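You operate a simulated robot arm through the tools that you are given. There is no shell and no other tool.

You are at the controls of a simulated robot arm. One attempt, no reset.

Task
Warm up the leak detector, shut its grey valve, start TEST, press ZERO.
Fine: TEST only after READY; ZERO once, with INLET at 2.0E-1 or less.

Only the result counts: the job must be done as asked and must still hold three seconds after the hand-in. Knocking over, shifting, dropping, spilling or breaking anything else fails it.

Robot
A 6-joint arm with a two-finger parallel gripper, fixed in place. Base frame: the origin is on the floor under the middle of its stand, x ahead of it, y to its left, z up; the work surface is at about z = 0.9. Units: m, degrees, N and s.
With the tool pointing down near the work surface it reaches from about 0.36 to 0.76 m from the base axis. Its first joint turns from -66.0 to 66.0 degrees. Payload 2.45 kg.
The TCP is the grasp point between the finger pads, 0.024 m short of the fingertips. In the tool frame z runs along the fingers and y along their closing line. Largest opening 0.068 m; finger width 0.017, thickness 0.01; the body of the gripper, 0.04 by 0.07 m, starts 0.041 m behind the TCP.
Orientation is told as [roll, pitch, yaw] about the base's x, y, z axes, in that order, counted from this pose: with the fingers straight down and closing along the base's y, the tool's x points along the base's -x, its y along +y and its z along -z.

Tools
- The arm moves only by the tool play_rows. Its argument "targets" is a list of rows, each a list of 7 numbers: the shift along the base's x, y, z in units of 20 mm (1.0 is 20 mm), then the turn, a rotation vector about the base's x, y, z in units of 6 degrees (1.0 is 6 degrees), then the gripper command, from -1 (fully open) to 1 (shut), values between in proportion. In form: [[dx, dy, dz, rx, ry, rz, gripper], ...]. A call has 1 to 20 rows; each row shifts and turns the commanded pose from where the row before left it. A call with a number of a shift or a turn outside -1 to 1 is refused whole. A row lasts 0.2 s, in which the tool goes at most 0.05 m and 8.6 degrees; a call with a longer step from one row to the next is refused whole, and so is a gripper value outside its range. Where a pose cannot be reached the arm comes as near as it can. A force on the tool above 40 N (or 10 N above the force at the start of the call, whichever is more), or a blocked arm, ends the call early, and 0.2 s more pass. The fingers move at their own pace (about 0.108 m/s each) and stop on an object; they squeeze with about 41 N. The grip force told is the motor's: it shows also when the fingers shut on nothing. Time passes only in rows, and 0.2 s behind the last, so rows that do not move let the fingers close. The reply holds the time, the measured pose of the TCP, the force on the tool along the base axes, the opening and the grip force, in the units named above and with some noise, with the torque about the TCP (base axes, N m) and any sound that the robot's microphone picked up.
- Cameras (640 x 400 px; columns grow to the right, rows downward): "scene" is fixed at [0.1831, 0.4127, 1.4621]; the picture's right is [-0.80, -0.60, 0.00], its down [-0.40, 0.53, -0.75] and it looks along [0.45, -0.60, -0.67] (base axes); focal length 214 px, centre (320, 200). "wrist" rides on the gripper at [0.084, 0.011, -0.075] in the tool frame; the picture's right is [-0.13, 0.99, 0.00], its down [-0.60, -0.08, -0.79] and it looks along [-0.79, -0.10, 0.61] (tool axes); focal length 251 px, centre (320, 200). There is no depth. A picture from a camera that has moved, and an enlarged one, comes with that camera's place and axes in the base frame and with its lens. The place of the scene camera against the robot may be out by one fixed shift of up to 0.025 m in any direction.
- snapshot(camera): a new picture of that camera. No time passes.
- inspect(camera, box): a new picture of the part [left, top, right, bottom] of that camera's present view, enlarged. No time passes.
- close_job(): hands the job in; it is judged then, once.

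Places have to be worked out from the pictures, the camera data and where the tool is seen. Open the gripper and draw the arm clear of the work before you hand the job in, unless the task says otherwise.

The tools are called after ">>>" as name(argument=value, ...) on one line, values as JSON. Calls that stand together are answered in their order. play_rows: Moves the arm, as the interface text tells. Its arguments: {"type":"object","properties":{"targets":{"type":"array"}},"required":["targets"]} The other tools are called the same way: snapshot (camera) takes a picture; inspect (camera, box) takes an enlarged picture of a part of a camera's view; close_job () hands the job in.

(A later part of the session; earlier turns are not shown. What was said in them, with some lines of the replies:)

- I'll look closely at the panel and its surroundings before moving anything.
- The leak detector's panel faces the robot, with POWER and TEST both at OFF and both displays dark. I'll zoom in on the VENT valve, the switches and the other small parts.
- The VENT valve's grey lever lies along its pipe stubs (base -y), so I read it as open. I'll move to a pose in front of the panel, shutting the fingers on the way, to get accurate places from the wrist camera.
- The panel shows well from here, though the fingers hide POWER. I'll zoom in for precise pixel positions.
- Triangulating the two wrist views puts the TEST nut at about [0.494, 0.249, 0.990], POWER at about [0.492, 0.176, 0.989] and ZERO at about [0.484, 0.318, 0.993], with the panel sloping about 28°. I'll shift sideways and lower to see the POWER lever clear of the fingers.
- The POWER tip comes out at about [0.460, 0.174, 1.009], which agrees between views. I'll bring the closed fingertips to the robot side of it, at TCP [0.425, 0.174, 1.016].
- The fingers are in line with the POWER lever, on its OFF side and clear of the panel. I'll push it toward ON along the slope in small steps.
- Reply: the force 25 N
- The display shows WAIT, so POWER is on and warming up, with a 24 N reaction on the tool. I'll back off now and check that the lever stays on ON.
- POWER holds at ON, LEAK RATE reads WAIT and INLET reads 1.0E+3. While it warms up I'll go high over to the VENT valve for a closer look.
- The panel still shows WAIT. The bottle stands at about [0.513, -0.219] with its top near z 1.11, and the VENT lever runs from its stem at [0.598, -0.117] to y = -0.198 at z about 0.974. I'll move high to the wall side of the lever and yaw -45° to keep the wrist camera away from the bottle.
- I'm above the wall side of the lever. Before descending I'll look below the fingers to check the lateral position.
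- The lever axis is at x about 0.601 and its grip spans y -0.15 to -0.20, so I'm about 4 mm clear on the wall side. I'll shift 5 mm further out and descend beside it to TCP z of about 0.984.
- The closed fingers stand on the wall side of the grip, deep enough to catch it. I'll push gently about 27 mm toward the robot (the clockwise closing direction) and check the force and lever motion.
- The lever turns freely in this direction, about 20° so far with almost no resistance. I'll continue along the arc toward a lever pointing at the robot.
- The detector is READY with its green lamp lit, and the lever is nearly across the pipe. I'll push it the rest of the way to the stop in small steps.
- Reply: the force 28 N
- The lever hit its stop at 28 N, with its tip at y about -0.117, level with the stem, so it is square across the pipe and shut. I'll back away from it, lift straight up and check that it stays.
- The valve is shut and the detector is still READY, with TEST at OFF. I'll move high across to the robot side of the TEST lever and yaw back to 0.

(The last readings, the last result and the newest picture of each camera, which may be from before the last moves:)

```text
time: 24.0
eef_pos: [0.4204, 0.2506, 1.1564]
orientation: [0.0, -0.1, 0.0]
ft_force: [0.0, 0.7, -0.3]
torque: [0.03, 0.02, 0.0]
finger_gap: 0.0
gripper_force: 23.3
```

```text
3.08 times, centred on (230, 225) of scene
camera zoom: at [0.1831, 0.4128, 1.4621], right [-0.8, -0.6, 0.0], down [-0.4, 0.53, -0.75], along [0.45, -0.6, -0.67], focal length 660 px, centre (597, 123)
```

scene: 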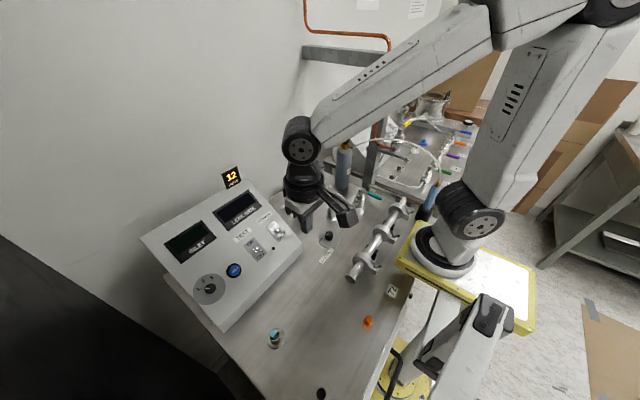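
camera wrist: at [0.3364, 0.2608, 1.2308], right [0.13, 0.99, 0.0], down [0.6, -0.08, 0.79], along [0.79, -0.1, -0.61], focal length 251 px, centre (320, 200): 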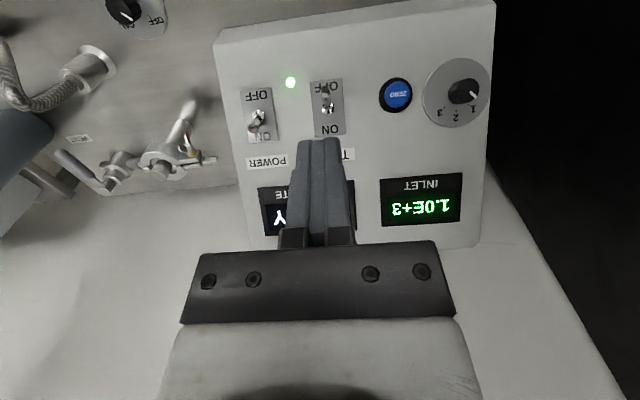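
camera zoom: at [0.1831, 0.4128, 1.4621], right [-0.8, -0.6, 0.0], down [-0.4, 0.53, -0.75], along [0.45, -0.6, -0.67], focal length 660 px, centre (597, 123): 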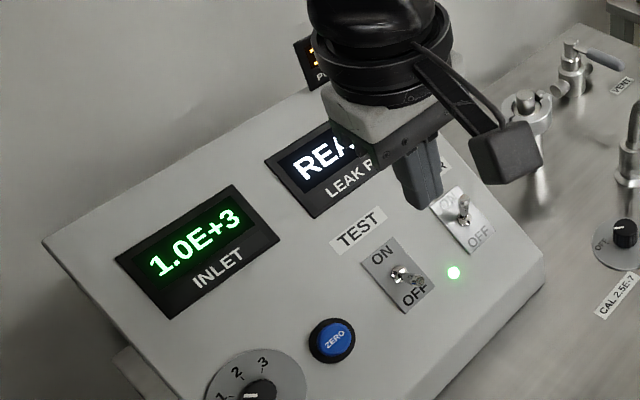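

READY still shows and the pose is good. I'll descend on the OFF side of the TEST lever to TCP z of about 1.017, clear of lever and panel.

>>> play_rows(targets=[[0, -0.02, -0.98, 0, 0, 0, 1], [0, -0.02, -0.98, 0, 0, 0, 1], [0, -0.02, -0.98, 0, 0, 0, 1], [0, 0, -0.98, 0, 0, 0, 1], [0, 0, -0.98, 0, 0, 0, 1], [0, 0, -0.98, 0, 0, 0, 1], [0.1, 0, -0.98, 0, 0, 0, 1], [0.1, 0, 0, 0, 0, 0, 1]])

>>> inspect(camera="scene", box=[190, 190, 310, 270])

>>> snapshot(camera="wrist")

```text
time: 25.8
eef_pos: [0.4252, 0.2463, 1.0179]
orientation: [0.0, 0.0, 0.1]
ft_force: [0.6, 0.2, -0.5]
torque: [0.0, -0.02, 0.03]
finger_gap: 0.0
gripper_force: 23.8
```

```text
5.00 times, centred on (250, 230) of scene
camera zoom: at [0.1831, 0.4127, 1.4621], right [-0.8, -0.6, 0.0], down [-0.4, 0.53, -0.75], along [0.45, -0.6, -0.67], focal length 1072 px, centre (670, 50)
```

zoom: 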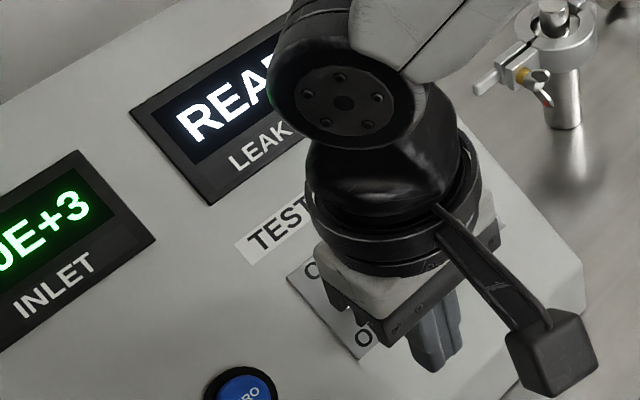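

```text
taken
camera wrist: at [0.3412, 0.2577, 1.0927], right [0.13, 0.99, 0.0], down [0.6, -0.08, 0.79], along [0.79, -0.1, -0.61], focal length 251 px, centre (320, 200)
```

wrist: 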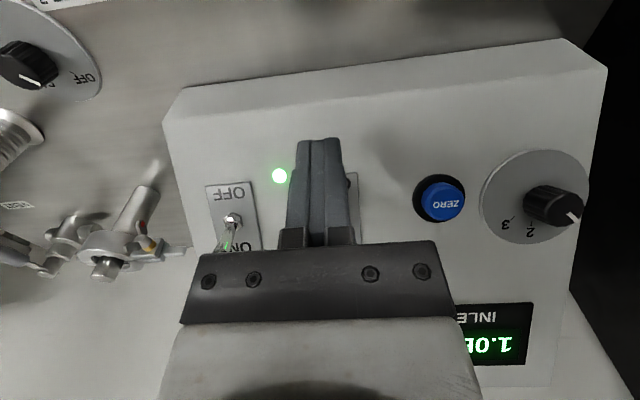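

The fingers are set in front of the TEST lever, about 3 mm off centre in y. I'll correct that and use the same push that worked on POWER.

>>> play_rows(targets=[[0.4, 0.12, 0.03, 0, 0, 0, 1], [0.4, 0, 0.06, 0, 0, 0, 1], [0.4, 0, 0.07, 0, 0, 0, 1], [0.4, 0, 0.08, 0, 0, 0, 1], [0.4, 0, 0.08, 0, 0, 0, 1], [0.35, 0, 0.1, 0, 0, 0, 1]])

>>> inspect(camera="scene", box=[130, 160, 330, 290])

```text
time: 27.2
eef_pos: [0.4682, 0.2493, 1.0254]
orientation: [0.0, 0.3, 0.0]
ft_force: [-19.9, 3.7, 2.6]
torque: [0.12, 0.11, 0.02]
finger_gap: 0.0001
gripper_force: 23.7
```

```text
3.08 times, centred on (230, 225) of scene
camera zoom: at [0.1824, 0.4128, 1.4622], right [-0.8, -0.6, 0.0], down [-0.4, 0.53, -0.75], along [0.45, -0.6, -0.67], focal length 660 px, centre (597, 123)
```

zoom: 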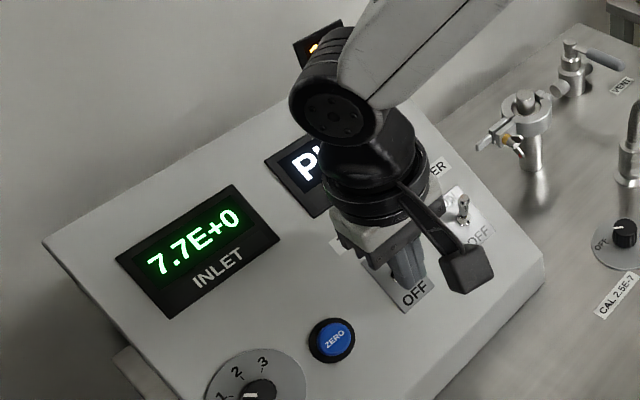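

TEST has taken: INLET has dropped to 7.7E+0 and is falling. I'll back off the lever and confirm it stays at ON.

>>> play_rows(targets=[[-0.5, 0, 0, 0, 0, 0, 1], [-0.8, 0, 0.4, 0, 0, 0, 1], [-0.8, 0, 0.8, 0, 0, 0, 1], [-0.5, 0, 1, 0, 0, 0, 1], [-0.3, 0, 0.9, 0, 0, 0, 1]])

>>> inspect(camera="scene", box=[130, 160, 330, 290])

>>> snapshot(camera="wrist")

```text
time: 28.4
eef_pos: [0.4127, 0.2507, 1.0892]
orientation: [0.0, 0.0, 0.0]
ft_force: [0.4, -0.7, 0.7]
torque: [0.05, 0.01, -0.01]
finger_gap: 0.0
gripper_force: 23.7
```

```text
3.08 times, centred on (230, 225) of scene
camera zoom: at [0.1831, 0.4127, 1.4621], right [-0.8, -0.6, 0.0], down [-0.4, 0.53, -0.75], along [0.45, -0.6, -0.67], focal length 660 px, centre (597, 123)
```

zoom: 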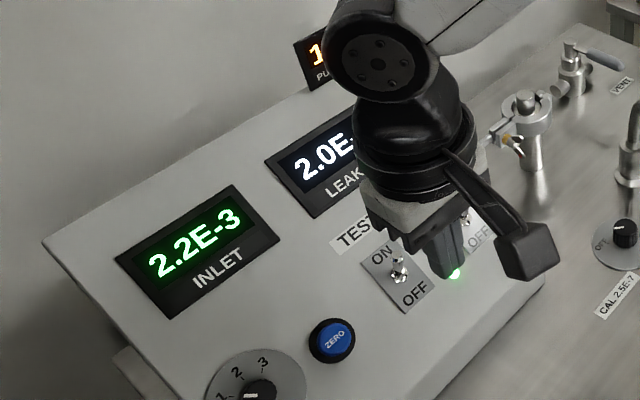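

```text
taken
camera wrist: at [0.3288, 0.2616, 1.1639], right [0.13, 0.99, 0.0], down [0.6, -0.08, 0.79], along [0.79, -0.1, -0.61], focal length 251 px, centre (320, 200)
```

wrist: 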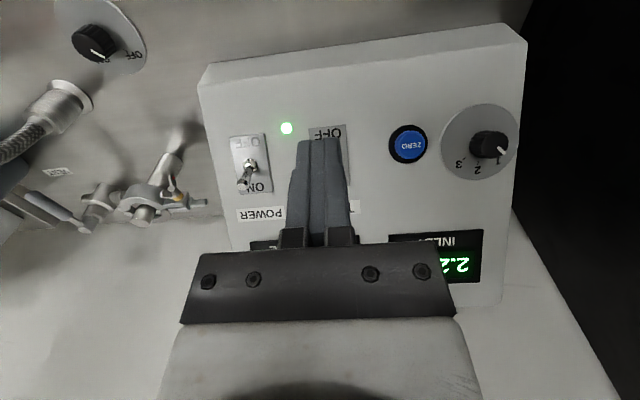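

TEST stays at ON and INLET reads 2.2E-3, well below 2.0E-1, so ZERO may be pressed. The cap is at about [0.482, 0.318, 0.994]; I'll hover 30 mm off it with the tool tilted -28° to be square to the panel.

>>> play_rows(targets=[[0.37, 0.56, -0.39, 0, -0.778, 0, 1], [0.37, 0.56, -0.39, 0, -0.778, 0, 1], [0.37, 0.56, -0.39, 0, -0.778, 0, 1], [0.37, 0.56, -0.39, 0, -0.778, 0, 1], [0.37, 0.56, -0.39, 0, -0.778, 0, 1], [0.37, 0.56, -0.39, 0, -0.778, 0, 1]])

>>> snapshot(camera="wrist")

>>> inspect(camera="wrist", box=[200, 0, 440, 100])

>>> inspect(camera="scene", box=[130, 160, 330, 290])

```text
time: 29.8
eef_pos: [0.4553, 0.319, 1.0418]
orientation: [0.2, -28.1, 0.1]
ft_force: [0.4, 0.1, -0.1]
torque: [-0.02, -0.02, 0.02]
finger_gap: 0.0
gripper_force: 23.1
```

```text
taken
camera wrist: at [0.3471, 0.3288, 1.0685], right [0.11, 0.99, 0.06], down [0.16, -0.08, 0.98], along [0.98, -0.1, -0.17], focal length 251 px, centre (320, 200)
```

wrist: 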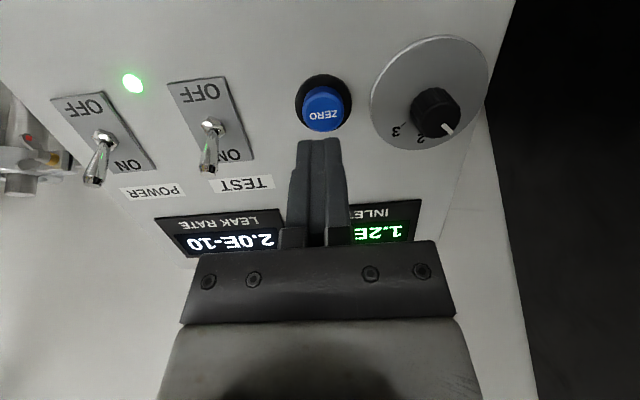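

```text
2.67 times, centred on (320, 50) of wrist
camera zoom: at [0.3471, 0.3288, 1.0685], right [0.11, 0.99, 0.06], down [0.16, -0.08, 0.98], along [0.98, -0.1, -0.17], focal length 670 px, centre (320, 600)
```

zoom: 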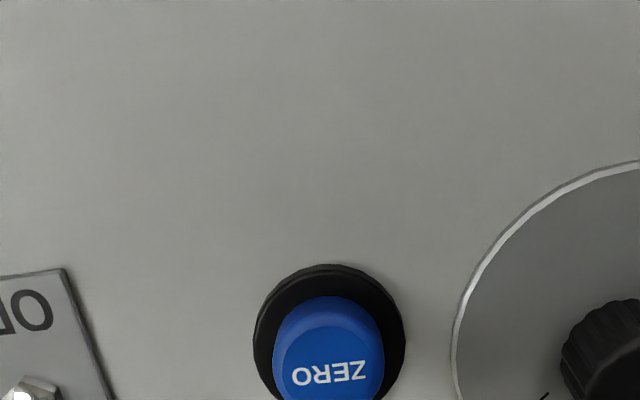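

```text
3.08 times, centred on (230, 225) of scene
camera zoom: at [0.1831, 0.4127, 1.4621], right [-0.8, -0.6, 0.0], down [-0.4, 0.53, -0.75], along [0.45, -0.6, -0.67], focal length 660 px, centre (597, 123)
```

zoom: 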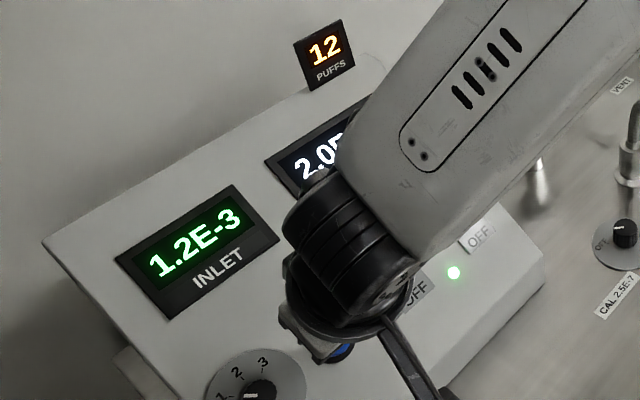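

LEAK RATE reads 2.0E-10, INLET 1.2E-3, and the cap lies within 2 mm of the tool's axis. I'll press along the panel normal in one stroke, about 5 mm past the expected contact, and look before releasing.

>>> play_rows(targets=[[0.29, 0.03, -0.52, 0, 0, 0, 1], [0.29, 0.03, -0.52, 0, 0, 0, 1], [0.094, 0, -0.176, 0, 0, 0, 1], [0.094, 0, -0.176, 0, 0, 0, 1], [0.047, 0, -0.088, 0, 0, 0, 1], [0, 0, 0, 0, 0, 0, 1]])

>>> snapshot(camera="wrist")

>>> inspect(camera="scene", box=[130, 160, 330, 290])

```text
time: 31.2
eef_pos: [0.4732, 0.3201, 1.0146]
orientation: [0.1, -28.2, 0.0]
ft_force: [-13.1, -4.3, 22.0]
torque: [-0.11, -0.21, -0.08]
finger_gap: 0.0001
gripper_force: 23.8
heard: click
```

```text
taken
camera wrist: at [0.3635, 0.3303, 1.0398], right [0.11, 0.99, 0.06], down [0.16, -0.08, 0.98], along [0.98, -0.1, -0.17], focal length 251 px, centre (320, 200)
```

wrist: 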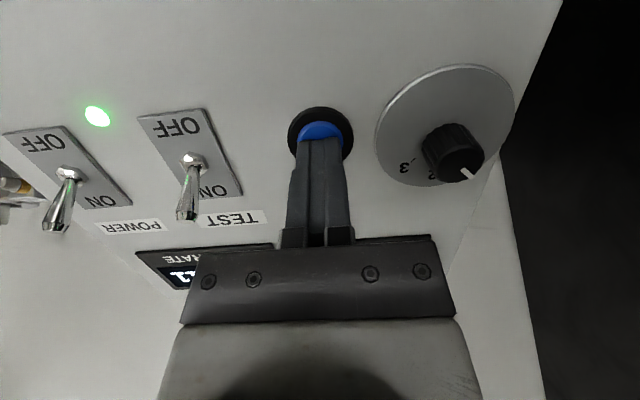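

```text
3.08 times, centred on (230, 225) of scene
camera zoom: at [0.1824, 0.4124, 1.4623], right [-0.8, -0.6, 0.0], down [-0.4, 0.53, -0.75], along [0.45, -0.6, -0.67], focal length 660 px, centre (597, 123)
```

zoom: 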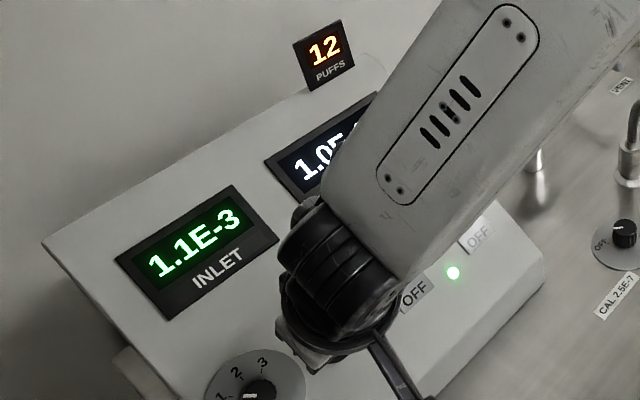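

A click was heard and LEAK RATE changed from 2.0E-10 to 1.0E-something, so ZERO has registered once. I'll retract straight back along the panel normal.

>>> play_rows(targets=[[-0.3, 0, 0.55, 0, 0, 0, 1], [-0.4, 0, 0.75, 0, 0, 0, 1], [-0.4, 0, 0.75, 0, 0, 0, 1], [-0.3, 0, 0.9, 0, 0.7, 0, 1], [-0.3, 0, 0.9, 0, 0.7, 0, 1], [-0.3, 0, 0.9, 0, 0.7, 0, 1]])

>>> snapshot(camera="wrist")

>>> inspect(camera="scene", box=[130, 160, 330, 290])

```text
time: 32.6
eef_pos: [0.4342, 0.3185, 1.1069]
orientation: [0.0, -15.3, 0.2]
ft_force: [0.5, 0.0, -0.2]
torque: [-0.01, -0.01, 0.0]
finger_gap: 0.0
gripper_force: 23.6
```

```text
taken
camera wrist: at [0.3329, 0.3287, 1.1573], right [0.12, 0.99, 0.03], down [0.37, -0.08, 0.92], along [0.92, -0.1, -0.38], focal length 251 px, centre (320, 200)
```

wrist: 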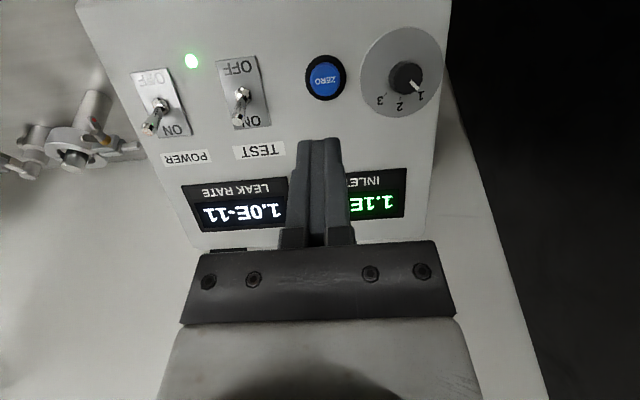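

```text
3.08 times, centred on (230, 225) of scene
camera zoom: at [0.1831, 0.4127, 1.4621], right [-0.8, -0.6, 0.0], down [-0.4, 0.53, -0.75], along [0.45, -0.6, -0.67], focal length 660 px, centre (597, 123)
```

zoom: 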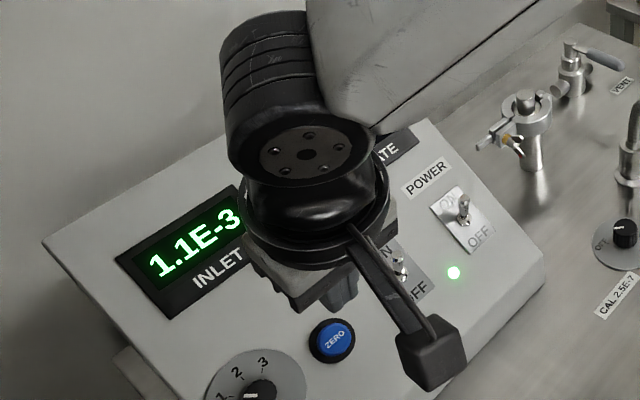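

LEAK RATE now reads 1.0E-11, ZERO is released, and both switches are at ON. I'll rise well clear, level the tool and open the gripper.

>>> play_rows(targets=[[-0.1, 0, 0.95, 0, 0.6, 0, 1], [0, 0, 0.95, 0, 0.65, 0, 1], [0, 0, 0.95, 0, 0.65, 0, 1], [0, 0, 0.95, 0, 0.65, 0, 1], [0, -0.5, 0.95, 0, 0, 0, -1], [0.2, -0.8, 0.95, 0, 0, 0, -1], [0.2, -0.9, 0.9, 0, 0, 0, -1], [0.2, -0.9, 0.9, 0, 0, 0, -1], [0.2, -0.9, 0.9, 0, 0, 0, -1], [0.2, -0.9, 0.8, 0, 0, 0, -1], [0.2, -0.9, 0.6, 0, 0, 0, -1], [0.2, -0.9, 0.4, 0, 0, 0, -1], [0.2, -0.9, 0.2, 0, 0, 0, -1], [0.2, -0.9, 0, 0, 0, 0, -1], [0.2, -0.9, 0, 0, 0, 0, -1]])

>>> snapshot(camera="scene")

>>> inspect(camera="scene", box=[130, 160, 330, 290])

>>> inspect(camera="scene", box=[270, 140, 370, 210])

```text
time: 35.8
eef_pos: [0.4712, 0.1301, 1.3138]
orientation: [0.0, -0.2, 0.1]
ft_force: [-0.6, -0.5, 0.0]
torque: [-0.02, -0.01, -0.01]
finger_gap: 0.0679
gripper_force: 0.0
```

```text
taken
```

scene: 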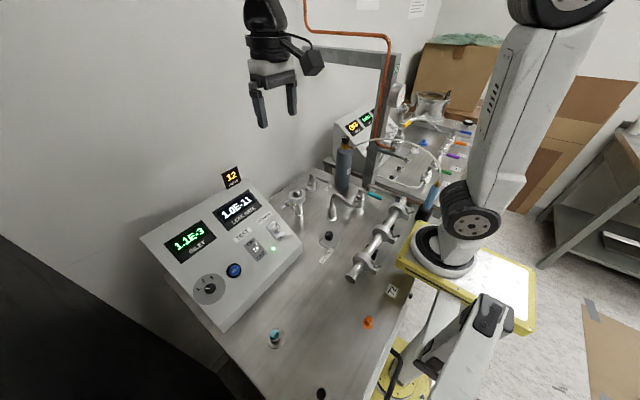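

```text
3.08 times, centred on (230, 225) of scene
camera zoom: at [0.1831, 0.4127, 1.4621], right [-0.8, -0.6, 0.0], down [-0.4, 0.53, -0.75], along [0.45, -0.6, -0.67], focal length 660 px, centre (597, 123)
```

zoom: 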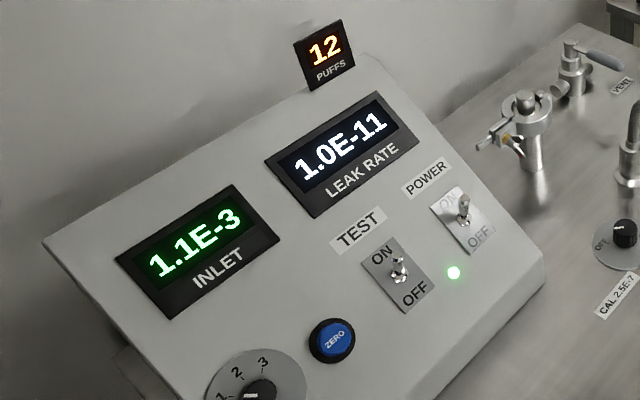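

```text
5.71 times, centred on (320, 175) of scene
camera zoom: at [0.1831, 0.4127, 1.4621], right [-0.8, -0.6, 0.0], down [-0.4, 0.53, -0.75], along [0.45, -0.6, -0.67], focal length 1226 px, centre (320, 343)
```

zoom: 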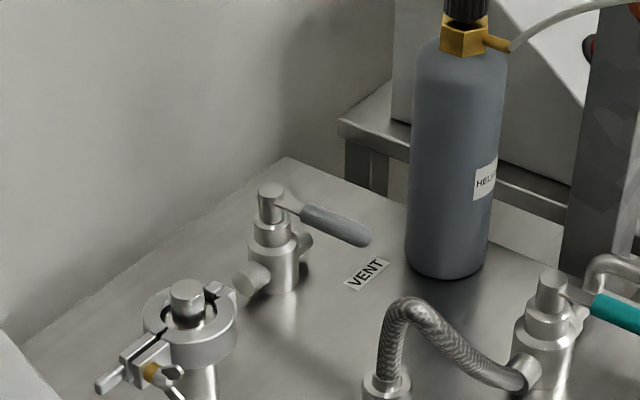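

POWER and TEST are both at ON, the grey VENT lever is across its pipe, INLET reads 1.1E-3 and LEAK RATE reads 1.0E-11 after one ZERO press. Nothing else looks disturbed, the gripper is open and the arm is clear, so I'm handing in.

>>> close_job()

```text
The job is handed in.
```

The leak detector is warmed up, its grey VENT valve is shut, TEST is running and ZERO has been pressed once. I've handed the job in, but no verdict came back.

- **Warm-up:** I switched POWER on and the display went from WAIT to READY before I touched TEST.
- **Valve:** I turned the grey lever clockwise until it met its stop. It now sits square across the pipe.
- **TEST:** I started it only after READY and with the valve shut. INLET fell from 1.0E+3 to 1.2E-3.
- **ZERO:** I pressed it once at an INLET of about 1.2E-3, well under the 2.0E-1 limit. One click was heard, and LEAK RATE dropped from 2.0E-10 to 1.0E-11.

At hand-in, both switches were at ON, INLET read 1.1E-3, and nothing else looked moved in the pictures. The gripper was open and the arm was clear of the bench.
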